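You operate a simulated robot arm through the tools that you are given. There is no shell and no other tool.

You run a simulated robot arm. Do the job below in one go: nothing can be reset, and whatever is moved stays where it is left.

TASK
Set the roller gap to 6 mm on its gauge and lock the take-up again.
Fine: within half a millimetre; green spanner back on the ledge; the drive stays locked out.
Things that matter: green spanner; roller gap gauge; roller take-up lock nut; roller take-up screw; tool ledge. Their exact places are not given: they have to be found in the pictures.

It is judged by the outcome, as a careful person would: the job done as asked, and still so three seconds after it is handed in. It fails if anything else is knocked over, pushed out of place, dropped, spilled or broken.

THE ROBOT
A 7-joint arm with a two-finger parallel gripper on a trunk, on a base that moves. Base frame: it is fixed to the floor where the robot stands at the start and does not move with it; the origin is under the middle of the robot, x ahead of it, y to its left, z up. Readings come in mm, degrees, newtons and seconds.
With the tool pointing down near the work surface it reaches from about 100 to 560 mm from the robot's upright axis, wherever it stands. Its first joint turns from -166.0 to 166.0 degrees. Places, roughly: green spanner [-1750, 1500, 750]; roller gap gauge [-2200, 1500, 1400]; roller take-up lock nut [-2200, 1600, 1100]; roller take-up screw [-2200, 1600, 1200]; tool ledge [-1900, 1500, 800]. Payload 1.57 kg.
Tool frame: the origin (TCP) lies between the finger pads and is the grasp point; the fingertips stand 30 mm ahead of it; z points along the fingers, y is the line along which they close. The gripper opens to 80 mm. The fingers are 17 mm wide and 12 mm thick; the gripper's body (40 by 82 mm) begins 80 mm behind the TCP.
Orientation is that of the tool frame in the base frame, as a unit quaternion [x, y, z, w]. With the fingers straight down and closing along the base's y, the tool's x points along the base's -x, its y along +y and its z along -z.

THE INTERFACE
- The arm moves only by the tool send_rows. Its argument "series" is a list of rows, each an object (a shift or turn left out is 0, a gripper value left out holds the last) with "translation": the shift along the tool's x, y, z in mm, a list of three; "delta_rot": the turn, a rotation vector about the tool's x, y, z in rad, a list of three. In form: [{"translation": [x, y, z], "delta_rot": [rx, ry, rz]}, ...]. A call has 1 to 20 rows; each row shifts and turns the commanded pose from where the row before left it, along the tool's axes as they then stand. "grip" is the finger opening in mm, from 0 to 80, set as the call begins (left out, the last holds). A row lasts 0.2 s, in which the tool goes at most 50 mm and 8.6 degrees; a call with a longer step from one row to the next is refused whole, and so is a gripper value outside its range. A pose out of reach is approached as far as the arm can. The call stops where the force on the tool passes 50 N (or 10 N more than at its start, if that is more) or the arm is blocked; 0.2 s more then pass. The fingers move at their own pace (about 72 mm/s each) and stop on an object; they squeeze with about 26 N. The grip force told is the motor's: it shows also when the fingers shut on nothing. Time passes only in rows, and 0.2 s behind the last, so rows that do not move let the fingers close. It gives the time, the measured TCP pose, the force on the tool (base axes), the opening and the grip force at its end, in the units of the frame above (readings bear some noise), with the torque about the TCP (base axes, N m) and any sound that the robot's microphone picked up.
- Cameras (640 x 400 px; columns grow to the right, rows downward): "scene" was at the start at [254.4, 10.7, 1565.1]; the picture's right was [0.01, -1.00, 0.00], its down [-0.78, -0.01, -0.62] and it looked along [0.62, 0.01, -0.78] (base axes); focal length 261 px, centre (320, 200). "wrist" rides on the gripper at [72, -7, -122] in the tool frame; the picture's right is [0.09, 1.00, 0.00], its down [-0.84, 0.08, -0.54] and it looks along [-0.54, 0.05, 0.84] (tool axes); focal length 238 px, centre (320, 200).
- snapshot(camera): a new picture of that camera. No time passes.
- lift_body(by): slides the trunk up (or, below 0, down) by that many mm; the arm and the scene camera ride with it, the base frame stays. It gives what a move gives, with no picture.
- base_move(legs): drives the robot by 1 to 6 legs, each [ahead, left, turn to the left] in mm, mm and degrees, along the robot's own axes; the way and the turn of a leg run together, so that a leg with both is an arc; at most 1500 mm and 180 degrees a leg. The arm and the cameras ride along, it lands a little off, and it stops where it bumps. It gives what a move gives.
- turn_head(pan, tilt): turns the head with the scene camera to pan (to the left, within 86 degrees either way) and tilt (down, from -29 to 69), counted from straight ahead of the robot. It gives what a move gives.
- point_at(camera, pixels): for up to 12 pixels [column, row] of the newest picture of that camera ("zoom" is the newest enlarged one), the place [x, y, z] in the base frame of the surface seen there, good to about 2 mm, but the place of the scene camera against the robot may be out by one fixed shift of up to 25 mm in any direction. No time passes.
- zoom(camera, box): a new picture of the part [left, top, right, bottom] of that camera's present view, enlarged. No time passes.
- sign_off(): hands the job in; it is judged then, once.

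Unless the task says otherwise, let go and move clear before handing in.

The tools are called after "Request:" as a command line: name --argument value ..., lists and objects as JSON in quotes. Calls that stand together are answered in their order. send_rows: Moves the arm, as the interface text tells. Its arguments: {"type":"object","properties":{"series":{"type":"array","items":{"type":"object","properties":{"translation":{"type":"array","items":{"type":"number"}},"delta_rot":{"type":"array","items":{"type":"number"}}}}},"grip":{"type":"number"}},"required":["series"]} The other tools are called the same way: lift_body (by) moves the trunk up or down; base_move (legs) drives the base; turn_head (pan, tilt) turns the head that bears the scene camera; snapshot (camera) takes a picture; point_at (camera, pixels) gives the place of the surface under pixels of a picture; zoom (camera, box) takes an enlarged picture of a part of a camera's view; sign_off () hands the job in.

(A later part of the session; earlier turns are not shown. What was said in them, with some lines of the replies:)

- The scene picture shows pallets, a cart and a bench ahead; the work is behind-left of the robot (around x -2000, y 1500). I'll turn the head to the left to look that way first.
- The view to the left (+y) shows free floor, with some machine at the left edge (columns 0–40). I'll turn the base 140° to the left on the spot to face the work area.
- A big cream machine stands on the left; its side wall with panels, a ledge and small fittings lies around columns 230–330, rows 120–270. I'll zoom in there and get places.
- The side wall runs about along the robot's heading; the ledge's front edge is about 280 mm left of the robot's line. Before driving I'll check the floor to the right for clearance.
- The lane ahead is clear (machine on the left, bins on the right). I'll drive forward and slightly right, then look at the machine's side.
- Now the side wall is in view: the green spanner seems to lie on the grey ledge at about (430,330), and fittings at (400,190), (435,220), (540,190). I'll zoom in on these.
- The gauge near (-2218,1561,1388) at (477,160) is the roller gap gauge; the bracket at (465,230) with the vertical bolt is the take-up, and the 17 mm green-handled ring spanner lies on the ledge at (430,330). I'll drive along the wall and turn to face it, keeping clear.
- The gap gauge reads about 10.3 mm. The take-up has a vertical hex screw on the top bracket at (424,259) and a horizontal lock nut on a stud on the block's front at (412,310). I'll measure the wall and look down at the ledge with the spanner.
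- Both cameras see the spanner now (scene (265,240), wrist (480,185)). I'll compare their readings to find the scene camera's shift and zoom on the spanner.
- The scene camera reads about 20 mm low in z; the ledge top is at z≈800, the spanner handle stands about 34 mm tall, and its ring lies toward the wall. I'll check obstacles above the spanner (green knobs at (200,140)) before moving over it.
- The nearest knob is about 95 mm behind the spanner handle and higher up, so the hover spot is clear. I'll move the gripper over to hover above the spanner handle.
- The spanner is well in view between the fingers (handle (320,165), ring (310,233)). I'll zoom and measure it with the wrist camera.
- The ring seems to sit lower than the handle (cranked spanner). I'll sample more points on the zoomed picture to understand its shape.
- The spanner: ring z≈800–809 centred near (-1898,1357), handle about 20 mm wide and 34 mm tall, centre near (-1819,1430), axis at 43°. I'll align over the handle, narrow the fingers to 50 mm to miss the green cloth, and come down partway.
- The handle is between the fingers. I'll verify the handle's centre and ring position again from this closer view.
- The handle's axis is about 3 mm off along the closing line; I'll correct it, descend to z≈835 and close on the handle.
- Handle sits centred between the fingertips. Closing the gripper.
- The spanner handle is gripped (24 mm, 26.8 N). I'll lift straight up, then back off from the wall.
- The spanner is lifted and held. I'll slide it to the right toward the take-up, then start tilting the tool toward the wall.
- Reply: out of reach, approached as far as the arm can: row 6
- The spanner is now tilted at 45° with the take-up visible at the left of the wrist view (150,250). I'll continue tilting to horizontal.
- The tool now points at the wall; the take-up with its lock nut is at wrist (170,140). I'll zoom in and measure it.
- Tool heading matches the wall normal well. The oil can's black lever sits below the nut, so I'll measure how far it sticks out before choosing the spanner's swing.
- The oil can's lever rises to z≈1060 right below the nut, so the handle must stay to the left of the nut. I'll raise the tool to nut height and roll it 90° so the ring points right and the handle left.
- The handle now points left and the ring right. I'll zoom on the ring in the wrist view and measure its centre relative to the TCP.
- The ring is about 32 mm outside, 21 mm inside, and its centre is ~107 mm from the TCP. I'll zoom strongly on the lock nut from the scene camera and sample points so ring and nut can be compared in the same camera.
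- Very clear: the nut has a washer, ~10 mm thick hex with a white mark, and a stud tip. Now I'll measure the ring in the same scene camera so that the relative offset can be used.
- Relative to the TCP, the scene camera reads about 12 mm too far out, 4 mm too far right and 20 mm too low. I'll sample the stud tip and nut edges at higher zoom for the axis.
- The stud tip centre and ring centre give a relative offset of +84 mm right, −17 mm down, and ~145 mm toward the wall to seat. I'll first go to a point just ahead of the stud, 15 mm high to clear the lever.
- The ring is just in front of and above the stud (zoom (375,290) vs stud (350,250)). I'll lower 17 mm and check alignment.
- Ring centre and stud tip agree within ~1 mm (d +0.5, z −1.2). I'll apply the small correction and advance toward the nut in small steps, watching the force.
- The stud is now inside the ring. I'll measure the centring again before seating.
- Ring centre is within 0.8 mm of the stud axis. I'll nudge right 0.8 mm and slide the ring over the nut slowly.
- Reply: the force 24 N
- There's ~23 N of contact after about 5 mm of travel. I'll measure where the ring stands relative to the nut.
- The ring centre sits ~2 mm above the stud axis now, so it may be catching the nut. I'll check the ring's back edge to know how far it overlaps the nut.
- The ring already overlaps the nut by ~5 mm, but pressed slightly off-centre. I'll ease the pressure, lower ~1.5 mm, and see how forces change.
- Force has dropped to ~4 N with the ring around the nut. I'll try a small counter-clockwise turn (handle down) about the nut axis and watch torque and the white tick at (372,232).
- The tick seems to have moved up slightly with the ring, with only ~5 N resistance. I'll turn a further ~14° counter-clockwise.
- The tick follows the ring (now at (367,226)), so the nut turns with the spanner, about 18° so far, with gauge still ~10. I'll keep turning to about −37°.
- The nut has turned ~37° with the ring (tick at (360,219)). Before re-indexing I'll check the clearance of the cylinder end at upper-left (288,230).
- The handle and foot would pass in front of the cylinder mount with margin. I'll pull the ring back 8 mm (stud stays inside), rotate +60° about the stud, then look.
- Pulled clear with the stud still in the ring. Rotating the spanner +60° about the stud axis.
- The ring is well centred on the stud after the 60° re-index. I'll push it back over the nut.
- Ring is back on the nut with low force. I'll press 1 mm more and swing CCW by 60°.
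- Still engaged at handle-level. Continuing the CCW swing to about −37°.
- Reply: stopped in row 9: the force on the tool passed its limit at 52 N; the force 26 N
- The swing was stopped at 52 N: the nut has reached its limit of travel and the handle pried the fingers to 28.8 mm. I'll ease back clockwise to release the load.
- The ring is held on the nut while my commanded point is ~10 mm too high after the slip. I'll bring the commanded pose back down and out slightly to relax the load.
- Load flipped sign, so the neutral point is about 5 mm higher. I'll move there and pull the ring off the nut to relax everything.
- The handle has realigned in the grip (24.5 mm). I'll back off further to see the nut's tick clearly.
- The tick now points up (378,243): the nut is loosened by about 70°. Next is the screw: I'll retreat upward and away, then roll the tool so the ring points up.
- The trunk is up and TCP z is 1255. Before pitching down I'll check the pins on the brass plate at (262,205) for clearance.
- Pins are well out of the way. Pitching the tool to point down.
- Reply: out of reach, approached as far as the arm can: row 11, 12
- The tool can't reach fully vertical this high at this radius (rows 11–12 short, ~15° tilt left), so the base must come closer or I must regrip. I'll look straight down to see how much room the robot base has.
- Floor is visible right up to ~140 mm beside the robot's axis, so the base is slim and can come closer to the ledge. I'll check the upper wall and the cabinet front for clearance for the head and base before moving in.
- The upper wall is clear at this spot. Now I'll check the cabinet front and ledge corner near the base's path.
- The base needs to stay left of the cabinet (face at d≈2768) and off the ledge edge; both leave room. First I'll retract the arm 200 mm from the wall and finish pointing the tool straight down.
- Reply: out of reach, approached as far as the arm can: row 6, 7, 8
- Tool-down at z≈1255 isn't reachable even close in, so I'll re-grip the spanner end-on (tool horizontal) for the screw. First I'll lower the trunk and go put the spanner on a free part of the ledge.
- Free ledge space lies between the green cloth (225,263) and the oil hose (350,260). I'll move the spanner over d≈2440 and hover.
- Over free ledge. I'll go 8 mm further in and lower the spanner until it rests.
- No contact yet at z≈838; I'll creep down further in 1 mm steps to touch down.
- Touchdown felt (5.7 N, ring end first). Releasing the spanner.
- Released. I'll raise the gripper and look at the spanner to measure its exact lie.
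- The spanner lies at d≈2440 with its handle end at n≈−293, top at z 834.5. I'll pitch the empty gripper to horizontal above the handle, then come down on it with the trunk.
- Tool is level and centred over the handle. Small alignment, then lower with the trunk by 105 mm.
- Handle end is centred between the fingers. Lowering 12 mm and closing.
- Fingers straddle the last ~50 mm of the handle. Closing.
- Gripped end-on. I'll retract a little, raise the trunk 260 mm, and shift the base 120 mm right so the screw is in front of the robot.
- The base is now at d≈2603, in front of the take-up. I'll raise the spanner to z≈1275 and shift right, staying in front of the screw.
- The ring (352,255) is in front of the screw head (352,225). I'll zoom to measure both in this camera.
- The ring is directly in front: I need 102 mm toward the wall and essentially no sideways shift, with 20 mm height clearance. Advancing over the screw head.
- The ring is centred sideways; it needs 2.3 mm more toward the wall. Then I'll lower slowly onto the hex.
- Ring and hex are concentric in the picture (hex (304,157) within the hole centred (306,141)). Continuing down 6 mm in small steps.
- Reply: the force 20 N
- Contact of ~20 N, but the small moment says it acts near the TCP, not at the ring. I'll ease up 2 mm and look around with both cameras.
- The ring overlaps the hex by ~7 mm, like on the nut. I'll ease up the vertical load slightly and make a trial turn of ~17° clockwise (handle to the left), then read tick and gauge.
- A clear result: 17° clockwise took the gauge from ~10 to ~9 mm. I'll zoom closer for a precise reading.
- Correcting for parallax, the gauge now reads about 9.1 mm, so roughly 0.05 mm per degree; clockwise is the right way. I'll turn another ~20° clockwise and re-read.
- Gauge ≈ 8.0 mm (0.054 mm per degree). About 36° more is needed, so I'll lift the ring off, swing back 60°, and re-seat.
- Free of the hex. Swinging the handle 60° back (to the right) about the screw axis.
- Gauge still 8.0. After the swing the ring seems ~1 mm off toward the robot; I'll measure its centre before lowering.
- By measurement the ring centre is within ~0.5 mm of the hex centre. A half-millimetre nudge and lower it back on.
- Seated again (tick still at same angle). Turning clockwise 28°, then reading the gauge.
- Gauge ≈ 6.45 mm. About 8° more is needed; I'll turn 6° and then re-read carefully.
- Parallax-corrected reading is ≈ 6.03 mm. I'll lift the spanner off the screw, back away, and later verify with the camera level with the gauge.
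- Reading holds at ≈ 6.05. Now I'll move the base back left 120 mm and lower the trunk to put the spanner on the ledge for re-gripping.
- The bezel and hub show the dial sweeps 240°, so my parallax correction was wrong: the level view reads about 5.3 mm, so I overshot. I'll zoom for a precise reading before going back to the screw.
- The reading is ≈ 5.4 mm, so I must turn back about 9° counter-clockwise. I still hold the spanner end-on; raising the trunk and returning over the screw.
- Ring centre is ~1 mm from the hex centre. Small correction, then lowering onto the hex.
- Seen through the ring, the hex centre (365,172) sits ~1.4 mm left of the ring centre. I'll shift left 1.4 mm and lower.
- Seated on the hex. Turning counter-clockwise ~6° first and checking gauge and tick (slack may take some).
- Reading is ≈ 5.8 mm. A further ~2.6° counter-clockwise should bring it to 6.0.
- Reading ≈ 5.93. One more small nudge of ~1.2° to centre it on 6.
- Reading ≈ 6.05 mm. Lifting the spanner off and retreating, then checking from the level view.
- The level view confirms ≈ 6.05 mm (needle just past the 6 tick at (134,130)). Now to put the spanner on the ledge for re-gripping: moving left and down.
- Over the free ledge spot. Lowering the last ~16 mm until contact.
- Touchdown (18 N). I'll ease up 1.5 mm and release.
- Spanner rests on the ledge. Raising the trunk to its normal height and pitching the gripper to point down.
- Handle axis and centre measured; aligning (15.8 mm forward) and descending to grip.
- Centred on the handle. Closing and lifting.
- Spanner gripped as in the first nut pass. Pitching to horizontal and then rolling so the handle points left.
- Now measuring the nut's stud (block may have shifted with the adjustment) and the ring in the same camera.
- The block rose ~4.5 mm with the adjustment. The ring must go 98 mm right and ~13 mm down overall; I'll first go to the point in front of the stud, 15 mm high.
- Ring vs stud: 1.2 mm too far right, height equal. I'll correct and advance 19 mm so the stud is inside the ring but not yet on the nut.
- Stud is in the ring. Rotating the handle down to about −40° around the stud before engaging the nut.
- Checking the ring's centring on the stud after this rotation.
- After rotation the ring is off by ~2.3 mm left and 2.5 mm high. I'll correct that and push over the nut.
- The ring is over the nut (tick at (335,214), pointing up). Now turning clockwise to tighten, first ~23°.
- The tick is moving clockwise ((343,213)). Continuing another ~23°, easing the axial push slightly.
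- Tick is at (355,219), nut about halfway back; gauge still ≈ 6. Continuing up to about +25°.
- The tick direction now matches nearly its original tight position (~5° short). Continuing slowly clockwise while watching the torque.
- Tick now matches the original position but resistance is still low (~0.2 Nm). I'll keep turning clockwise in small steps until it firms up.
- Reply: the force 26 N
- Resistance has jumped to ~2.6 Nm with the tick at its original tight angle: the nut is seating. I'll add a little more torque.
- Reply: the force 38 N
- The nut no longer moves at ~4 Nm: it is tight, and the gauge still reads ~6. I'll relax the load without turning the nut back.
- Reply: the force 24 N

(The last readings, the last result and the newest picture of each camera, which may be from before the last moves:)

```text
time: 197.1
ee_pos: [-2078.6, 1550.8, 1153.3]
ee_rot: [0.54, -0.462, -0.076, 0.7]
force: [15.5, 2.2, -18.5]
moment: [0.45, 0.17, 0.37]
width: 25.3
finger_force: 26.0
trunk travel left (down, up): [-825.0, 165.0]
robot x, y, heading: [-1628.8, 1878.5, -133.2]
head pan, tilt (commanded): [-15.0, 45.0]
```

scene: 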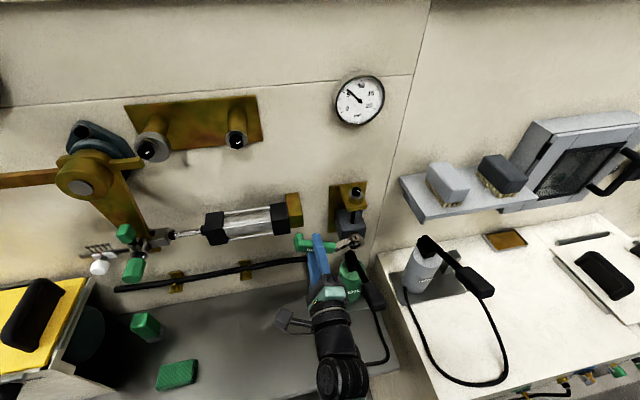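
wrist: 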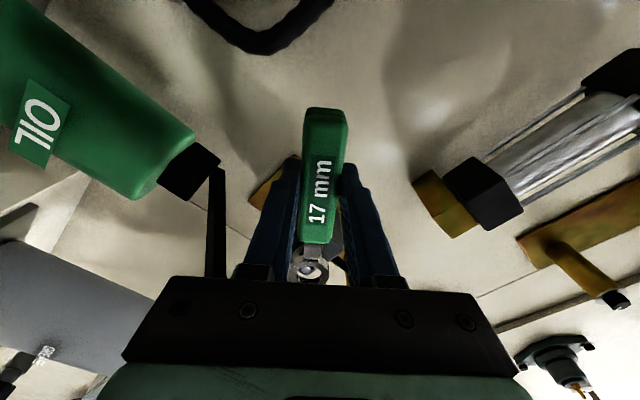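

Request:
send_rows --series '[{"translation": [0, -3, 0], "delta_rot": [0, 0, -0.01]}, {"translation": [0, -3, -0.5], "delta_rot": [0, 0, -0.01]}, {"translation": [0, 0, 0]}]'

Request:
zoom --camera "scene" --box '[336, 225, 376, 255]'

```text
time: 197.9
ee_pos: [-2078.0, 1550.7, 1153.3]
ee_rot: [0.539, -0.456, -0.086, 0.703]
force: [-1.6, 2.1, -7.9]
moment: [0.4, 0.35, 0.55]
width: 25.3
finger_force: 25.8
trunk travel left (down, up): [-825.0, 165.0]
robot x, y, heading: [-1632.0, 1881.0, -133.5]
head pan, tilt (commanded): [-15.0, 45.0]
```

```text
13.33 times, centred on (356, 240) of scene
```

zoom: 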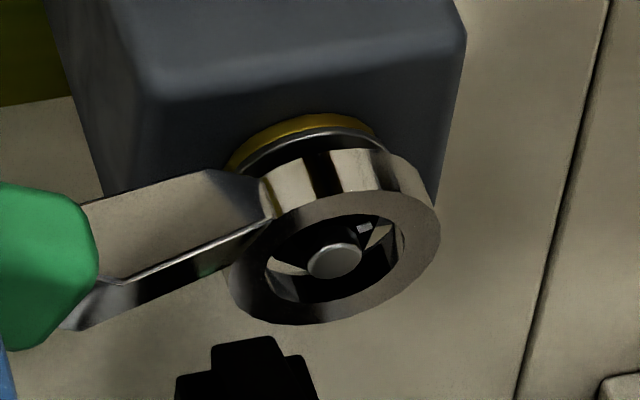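

Load is nearly gone and the tick hasn't moved. Pulling the ring off the nut and backing away.

Request:
send_rows --series '[{"translation": [0, -2, -1]}, {"translation": [0, 0, -3]}, {"translation": [0, 0, -4]}, {"translation": [0, 0, -6]}, {"translation": [0, 0, -10]}, {"translation": [0, 0, -12]}, {"translation": [0, 0, -12]}, {"translation": [0, 0, 0]}]'

Request:
zoom --camera "scene" --box '[342, 229, 366, 247]'

Request:
snapshot --camera "scene"

```text
time: 199.7
ee_pos: [-2042.4, 1581.5, 1150.6]
ee_rot: [0.539, -0.457, -0.085, 0.702]
force: [-0.5, -0.1, -1.4]
moment: [0.01, -0.06, -0.02]
width: 24.2
finger_force: 26.0
trunk travel left (down, up): [-825.0, 165.0]
robot x, y, heading: [-1633.6, 1881.3, -133.2]
head pan, tilt (commanded): [-15.0, 45.0]
```

```text
16.00 times, centred on (354, 238) of scene
```

zoom: 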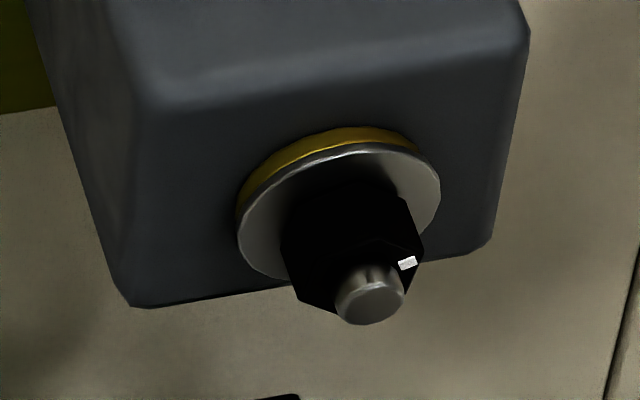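

```text
taken
```

scene: 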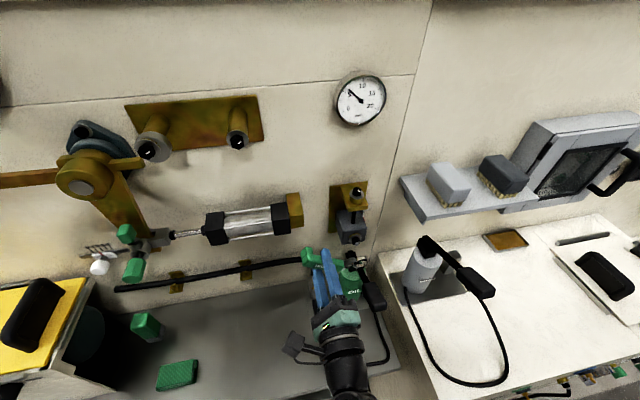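

The tick is back at its original tight angle and the gauge holds at ~6. Now returning the spanner: retreating up and away, then rolling the tool back.

Request:
send_rows --series '[{"translation": [3.4, 5.2, -15]}, {"translation": [3.4, 5.2, -20]}, {"translation": [3.4, 5.2, -20]}, {"translation": [3.4, 5.4, -20]}, {"translation": [0, 0, -5]}, {"translation": [0, 0, 0]}]'

Request:
send_rows --series '[{"translation": [0, 0, 0], "delta_rot": [0, 0, -0.126]}, {"translation": [0, 0, 0], "delta_rot": [0, 0, -0.126]}, {"translation": [0, 0, 0], "delta_rot": [0, 0, -0.126]}, {"translation": [0, 0, 0], "delta_rot": [0, 0, -0.126]}, {"translation": [0, 0, 0], "delta_rot": [0, 0, -0.126]}, {"translation": [0, 0, 0], "delta_rot": [0, 0, -0.126]}, {"translation": [0, 0, 0], "delta_rot": [0, 0, -0.126]}, {"translation": [0, 0, 0], "delta_rot": [0, 0, -0.126]}, {"translation": [0, 0, 0], "delta_rot": [0, 0, -0.126]}, {"translation": [0, 0, 0], "delta_rot": [0, 0, -0.126]}, {"translation": [0, 0, 0], "delta_rot": [0, 0, -0.126]}, {"translation": [0, 0, 0], "delta_rot": [0, 0, -0.126]}, {"translation": [0, 0, 0], "delta_rot": [0, 0, -0.126]}, {"translation": [0, 0, 0], "delta_rot": [0, 0, -0.126]}, {"translation": [0, 0, 0], "delta_rot": [0, 0, -0.126]}, {"translation": [0, 0, 0], "delta_rot": [0, 0, -0.126]}, {"translation": [0, 0, 0], "delta_rot": [0, 0, -0.126]}, {"translation": [0, 0, 0]}]'

Request:
snapshot --camera "scene"

```text
time: 201.1
ee_pos: [-1982.4, 1636.3, 1173.8]
ee_rot: [0.54, -0.457, -0.084, 0.702]
force: [-0.3, 0.1, -1.1]
moment: [0.05, -0.02, -0.04]
width: 24.3
finger_force: 26.1
trunk travel left (down, up): [-825.0, 165.0]
robot x, y, heading: [-1631.3, 1883.0, -133.2]
head pan, tilt (commanded): [-15.0, 45.0]
```

```text
time: 204.9
ee_pos: [-1981.8, 1635.7, 1175.2]
ee_rot: [0.659, 0.256, -0.656, 0.263]
force: [1.0, 0.1, -1.0]
moment: [-0.03, -0.03, -0.02]
width: 24.5
finger_force: 26.0
trunk travel left (down, up): [-825.0, 165.0]
robot x, y, heading: [-1628.2, 1882.8, -133.4]
head pan, tilt (commanded): [-15.0, 45.0]
```

```text
taken
```

scene: 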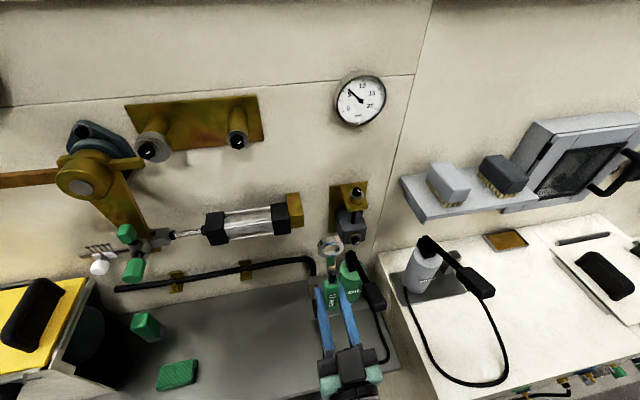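

Rolled back. Moving left along the ledge and down, then pitching the tool to point down.

Request:
send_rows --series '[{"translation": [5, 20, 0]}, {"translation": [15, 24, 0]}, {"translation": [17, 26, 0]}, {"translation": [17, 26, 0]}, {"translation": [17, 26, 0]}, {"translation": [17, 26, 0]}, {"translation": [17, 26, 0]}, {"translation": [17, 26, 0]}, {"translation": [17, 24, 0]}, {"translation": [12, 16, 0]}, {"translation": [0, 0, 0]}]'

Request:
send_rows --series '[{"translation": [0, 0, 0], "delta_rot": [0, 0.131, 0]}, {"translation": [0, 0, 0], "delta_rot": [0, 0.131, 0]}, {"translation": [0, 0, 0], "delta_rot": [0, 0.131, 0]}, {"translation": [0, 0, 0], "delta_rot": [0, 0.131, 0]}, {"translation": [0, 0, 0], "delta_rot": [0, 0.131, 0]}, {"translation": [0, 0, 0], "delta_rot": [0, 0.131, 0]}, {"translation": [0, 0, 0], "delta_rot": [0, 0.131, 0]}, {"translation": [0, 0, 0], "delta_rot": [0, 0.131, 0]}, {"translation": [0, 0, 0], "delta_rot": [0, 0.131, 0]}, {"translation": [0, 0, 0], "delta_rot": [0, 0.131, 0]}, {"translation": [0, 0, 0], "delta_rot": [0, 0.131, 0]}, {"translation": [0, 0, 0], "delta_rot": [0, 0.13, 0]}, {"translation": [0, 0, 0]}]'

Request:
snapshot --camera "wrist"

Request:
turn_head --pan 5 --tilt 58

Request:
snapshot --camera "scene"

```text
time: 207.3
ee_pos: [-1819.7, 1457.3, 1025.9]
ee_rot: [0.66, 0.255, -0.657, 0.262]
force: [-0.1, 0.2, -1.0]
moment: [0.02, 0.01, 0.03]
width: 24.4
finger_force: 26.5
trunk travel left (down, up): [-825.0, 165.0]
robot x, y, heading: [-1628.8, 1885.7, -133.2]
head pan, tilt (commanded): [-15.0, 45.0]
```

```text
time: 210.1
ee_pos: [-1818.3, 1459.9, 1027.4]
ee_rot: [0.931, 0.365, 0.002, 0.005]
force: [-0.4, 0.0, -0.9]
moment: [0.01, 0.02, -0.04]
width: 24.3
finger_force: 26.0
trunk travel left (down, up): [-825.0, 165.0]
robot x, y, heading: [-1631.9, 1883.5, -133.5]
head pan, tilt (commanded): [-15.0, 45.0]
```

```text
taken
```

wrist: 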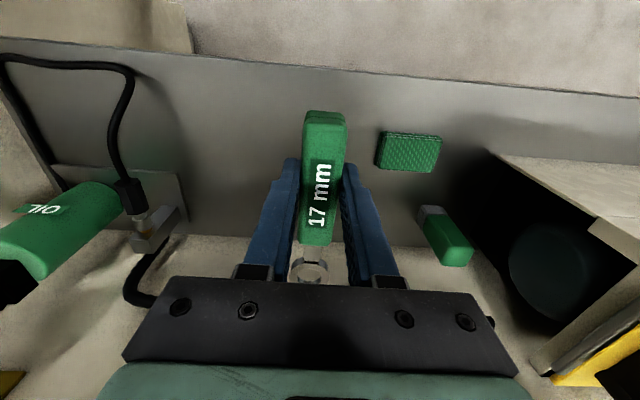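

```text
time: 210.9
ee_pos: [-1817.6, 1459.5, 1027.5]
ee_rot: [0.93, 0.366, 0.002, 0.004]
force: [0.4, -0.2, -1.3]
moment: [0.02, -0.01, 0.03]
width: 24.2
finger_force: 25.8
trunk travel left (down, up): [-825.0, 165.0]
robot x, y, heading: [-1633.1, 1877.9, -133.4]
head pan, tilt (commanded): [5.0, 58.0]
```

```text
taken
```

scene: 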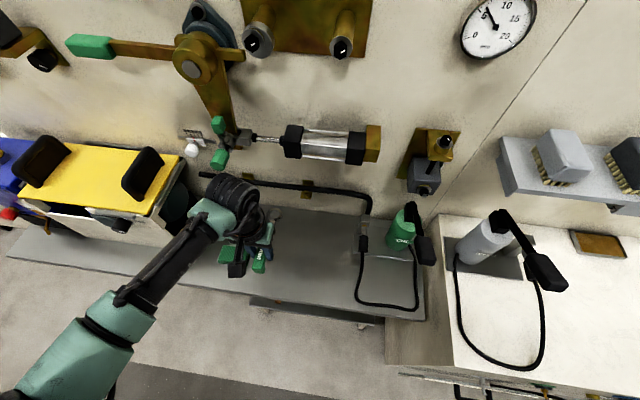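

Over the original spot. I'll shift slightly to the original position and lower to just above the ledge.

Request:
send_rows --series '[{"translation": [-8, 8, 20]}, {"translation": [-8, 7, 30]}, {"translation": [0, 0, 35]}, {"translation": [0, 0, 35]}, {"translation": [0, 0, 30]}, {"translation": [0, 0, 20]}, {"translation": [0, 0, 12]}, {"translation": [0, 0, 0]}]'

Request:
snapshot --camera "wrist"

```text
time: 212.7
ee_pos: [-1820.8, 1436.5, 844.4]
ee_rot: [0.931, 0.365, 0.002, 0.004]
force: [0.0, -0.7, -0.8]
moment: [0.02, -0.03, 0.03]
width: 24.2
finger_force: 26.2
trunk travel left (down, up): [-825.0, 165.0]
robot x, y, heading: [-1631.9, 1880.9, -133.3]
head pan, tilt (commanded): [5.0, 58.0]
```

```text
taken
```

wrist: 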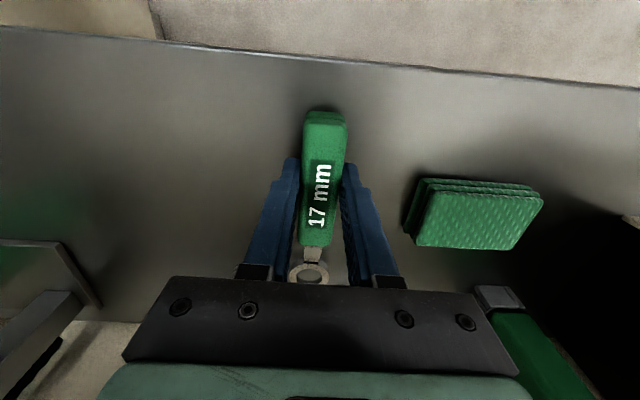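

Clear of the cloth. Lowering in small steps until it touches the ledge.

Request:
send_rows --series '[{"translation": [0, 0, 3]}, {"translation": [0, 0, 2]}, {"translation": [0, 0, 1.5]}, {"translation": [0, 0, 1]}, {"translation": [0, 0, 1]}, {"translation": [0, 0, 0]}]'

```text
time: 214.1
ee_pos: [-1818.8, 1435.7, 836.4]
ee_rot: [0.931, 0.366, 0.002, 0.005]
force: [-0.3, 0.8, -1.2]
moment: [0.03, 0.01, 0.01]
width: 24.5
finger_force: 26.3
trunk travel left (down, up): [-825.0, 165.0]
robot x, y, heading: [-1634.2, 1882.6, -133.1]
head pan, tilt (commanded): [5.0, 58.0]
```

Request:
send_rows --series '[{"translation": [0, 0, 1]}, {"translation": [0, 0, 1]}, {"translation": [0, 0, 0]}]'

```text
time: 214.9
ee_pos: [-1819.6, 1436.0, 836.4]
ee_rot: [0.93, 0.366, 0.001, 0.006]
force: [-0.1, -0.2, 15.1]
moment: [0.4, -0.1, 0.02]
width: 24.6
finger_force: 25.4
trunk travel left (down, up): [-825.0, 165.0]
robot x, y, heading: [-1629.1, 1883.0, -133.2]
head pan, tilt (commanded): [5.0, 58.0]
```

Touched down (15 N). Easing 1 mm and opening the gripper.

Request:
send_rows --series '[{"translation": [0, 0, -1]}, {"translation": [0, 0, 0]}]'

Request:
send_rows --series '[{"translation": [0, 0, 0]}, {"translation": [0, 0, 0]}, {"translation": [0, 0, 0]}]' --grip 50

Request:
send_rows --series '[{"translation": [0, 0, -10]}, {"translation": [0, 0, -20]}, {"translation": [0, 0, -30]}, {"translation": [10, 0, -30]}, {"translation": [20, 0, -30]}, {"translation": [25, 0, -25]}, {"translation": [25, 0, -20]}, {"translation": [0, 0, 0]}]'

Request:
snapshot --camera "wrist"

Request:
snapshot --camera "scene"

```text
time: 215.5
ee_pos: [-1819.0, 1435.9, 836.2]
ee_rot: [0.931, 0.366, 0.001, 0.006]
force: [-1.8, -5.0, 14.1]
moment: [0.15, 0.09, 0.05]
width: 24.4
finger_force: 26.3
trunk travel left (down, up): [-825.0, 165.0]
robot x, y, heading: [-1630.3, 1882.7, -133.6]
head pan, tilt (commanded): [5.0, 58.0]
```

```text
time: 216.3
ee_pos: [-1818.4, 1436.7, 835.4]
ee_rot: [0.931, 0.366, 0.003, 0.004]
force: [-0.9, -0.2, 0.1]
moment: [0.0, 0.03, 0.02]
width: 49.8
finger_force: 0.1
trunk travel left (down, up): [-825.0, 165.0]
robot x, y, heading: [-1633.2, 1883.0, -133.0]
head pan, tilt (commanded): [5.0, 58.0]
```

```text
time: 218.1
ee_pos: [-1762.5, 1493.3, 999.4]
ee_rot: [0.931, 0.365, 0.003, 0.005]
force: [1.0, -0.9, 0.0]
moment: [0.03, -0.01, 0.02]
width: 50.2
finger_force: 0.1
trunk travel left (down, up): [-825.0, 165.0]
robot x, y, heading: [-1628.8, 1886.1, -133.2]
head pan, tilt (commanded): [5.0, 58.0]
```

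```text
taken
```

wrist: 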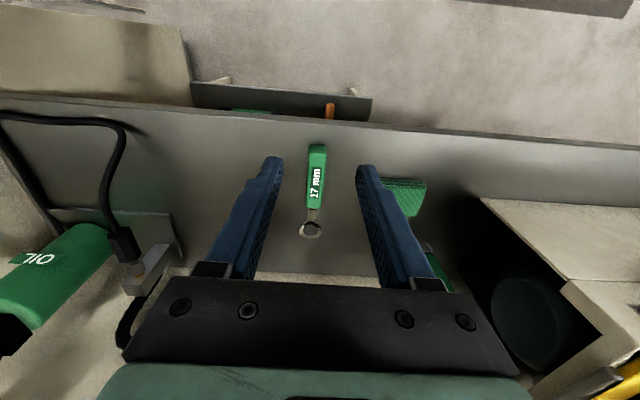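

```text
taken
```

scene: 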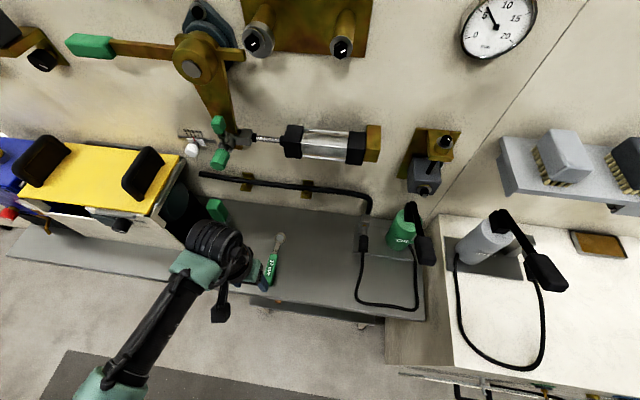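

The spanner lies back in its place on the ledge (scene (272,258)). I'll do a final check of the gauge, nut and lockout-related items.

Request:
send_rows --series '[{"translation": [25, 0, 0]}, {"translation": [30, 0, 0]}, {"translation": [30, 0, 0]}, {"translation": [0, 0, 0]}]'

Request:
turn_head --pan -20 --tilt 25

Request:
lift_body --by -100

Request:
snapshot --camera "scene"

Request:
zoom --camera "scene" --box '[305, 130, 363, 200]'

```text
time: 219.1
ee_pos: [-1697.3, 1550.1, 997.7]
ee_rot: [0.931, 0.366, 0.002, 0.005]
force: [0.4, -0.5, -0.1]
moment: [0.01, 0.01, 0.01]
width: 50.1
finger_force: 0.1
trunk travel left (down, up): [-825.0, 165.0]
robot x, y, heading: [-1636.1, 1880.9, -133.2]
head pan, tilt (commanded): [5.0, 58.0]
```

```text
time: 220.1
ee_pos: [-1697.5, 1550.0, 998.2]
ee_rot: [0.931, 0.366, 0.002, 0.005]
force: [-0.2, -0.1, -0.5]
moment: [-0.01, 0.01, -0.01]
width: 50.0
finger_force: 0.2
trunk travel left (down, up): [-825.0, 165.0]
robot x, y, heading: [-1631.7, 1878.3, -133.3]
head pan, tilt (commanded): [-20.0, 25.0]
```

```text
time: 221.4
ee_pos: [-1698.7, 1549.6, 898.2]
ee_rot: [0.931, 0.366, 0.002, 0.005]
force: [-0.7, 0.2, 0.2]
moment: [0.01, -0.01, 0.02]
width: 49.9
finger_force: 0.0
trunk travel left (down, up): [-725.0, 265.0]
robot x, y, heading: [-1631.9, 1882.4, -133.2]
head pan, tilt (commanded): [-20.0, 25.0]
```

```text
taken
```

scene: 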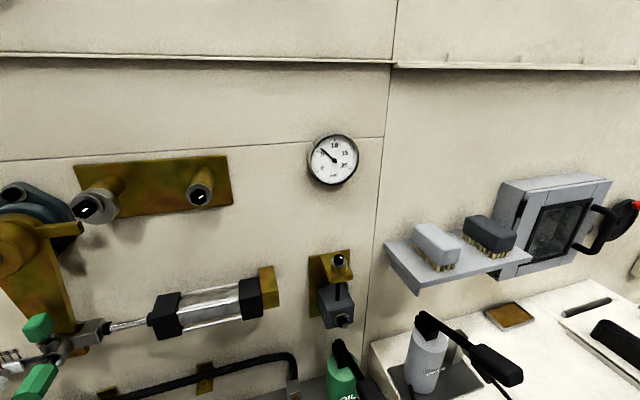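

```text
5.71 times, centred on (334, 165) of scene
```

zoom: 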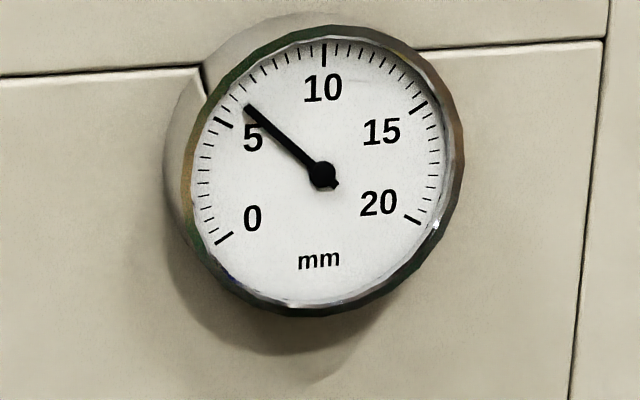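

Request:
zoom --camera "scene" --box '[314, 138, 354, 166]'

Request:
zoom --camera "scene" --box '[300, 240, 370, 340]'

Request:
turn_head --pan 25 --tilt 35

Request:
snapshot --camera "scene"

```text
14.29 times, centred on (334, 152) of scene
```

zoom: 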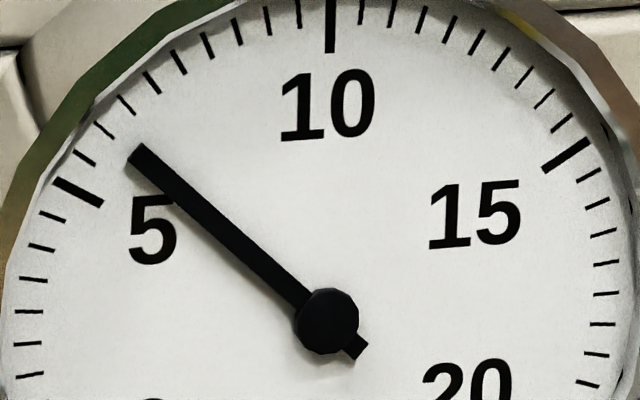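

```text
4.00 times, centred on (335, 290) of scene
```

zoom: 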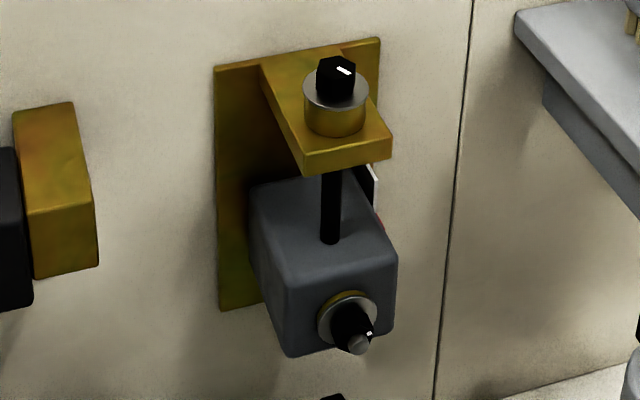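

```text
time: 222.5
ee_pos: [-1698.2, 1550.3, 896.5]
ee_rot: [0.931, 0.366, 0.002, 0.006]
force: [0.2, 0.4, 0.3]
moment: [0.01, -0.02, -0.01]
width: 50.1
finger_force: 0.0
trunk travel left (down, up): [-725.0, 265.0]
robot x, y, heading: [-1634.6, 1880.2, -133.4]
head pan, tilt (commanded): [25.0, 35.0]
```

```text
taken
```

scene: 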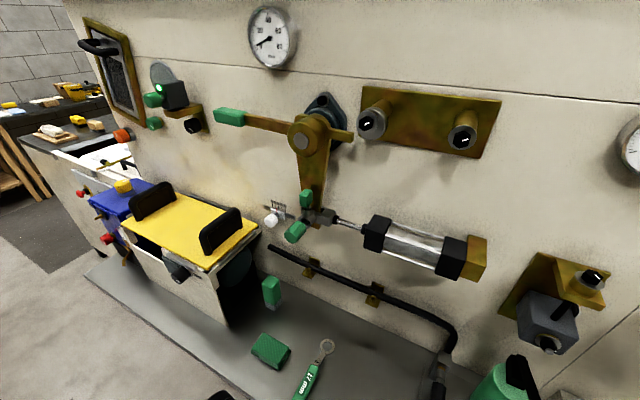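

The gauge reads ≈ 6.05 mm (needle on the 6 tick), the lock nut's tick is back at its tight position, the green spanner lies on the ledge at (312,375), and nothing else has been disturbed; the gripper is clear. Handing in.

Request:
sign_off

```text
The job is handed in.
```

The roller gap is set to about 6.05 mm on its gauge, and the take-up is locked again. I checked the gauge with the camera nearly level with the dial, after tightening the nut.

- **Adjustment:** I loosened the lock nut about 70° and turned the take-up screw clockwise. That overshot to about 5.4 mm, because I first misread the dial, so I turned it back to 6.
- **Lock nut:** It is tightened until it stopped moving at about 4 Nm. Its white mark is back at the angle it had when I started.
- **Spanner:** The green spanner lies on the ledge, close to where I picked it up.
- **Drive:** I did not touch the drive or its controls, but I did not separately identify or check the lockout itself.
- **Surroundings:** Nothing else on the ledge or wall looked moved in the last pictures, and the gripper is open and clear of the machine.
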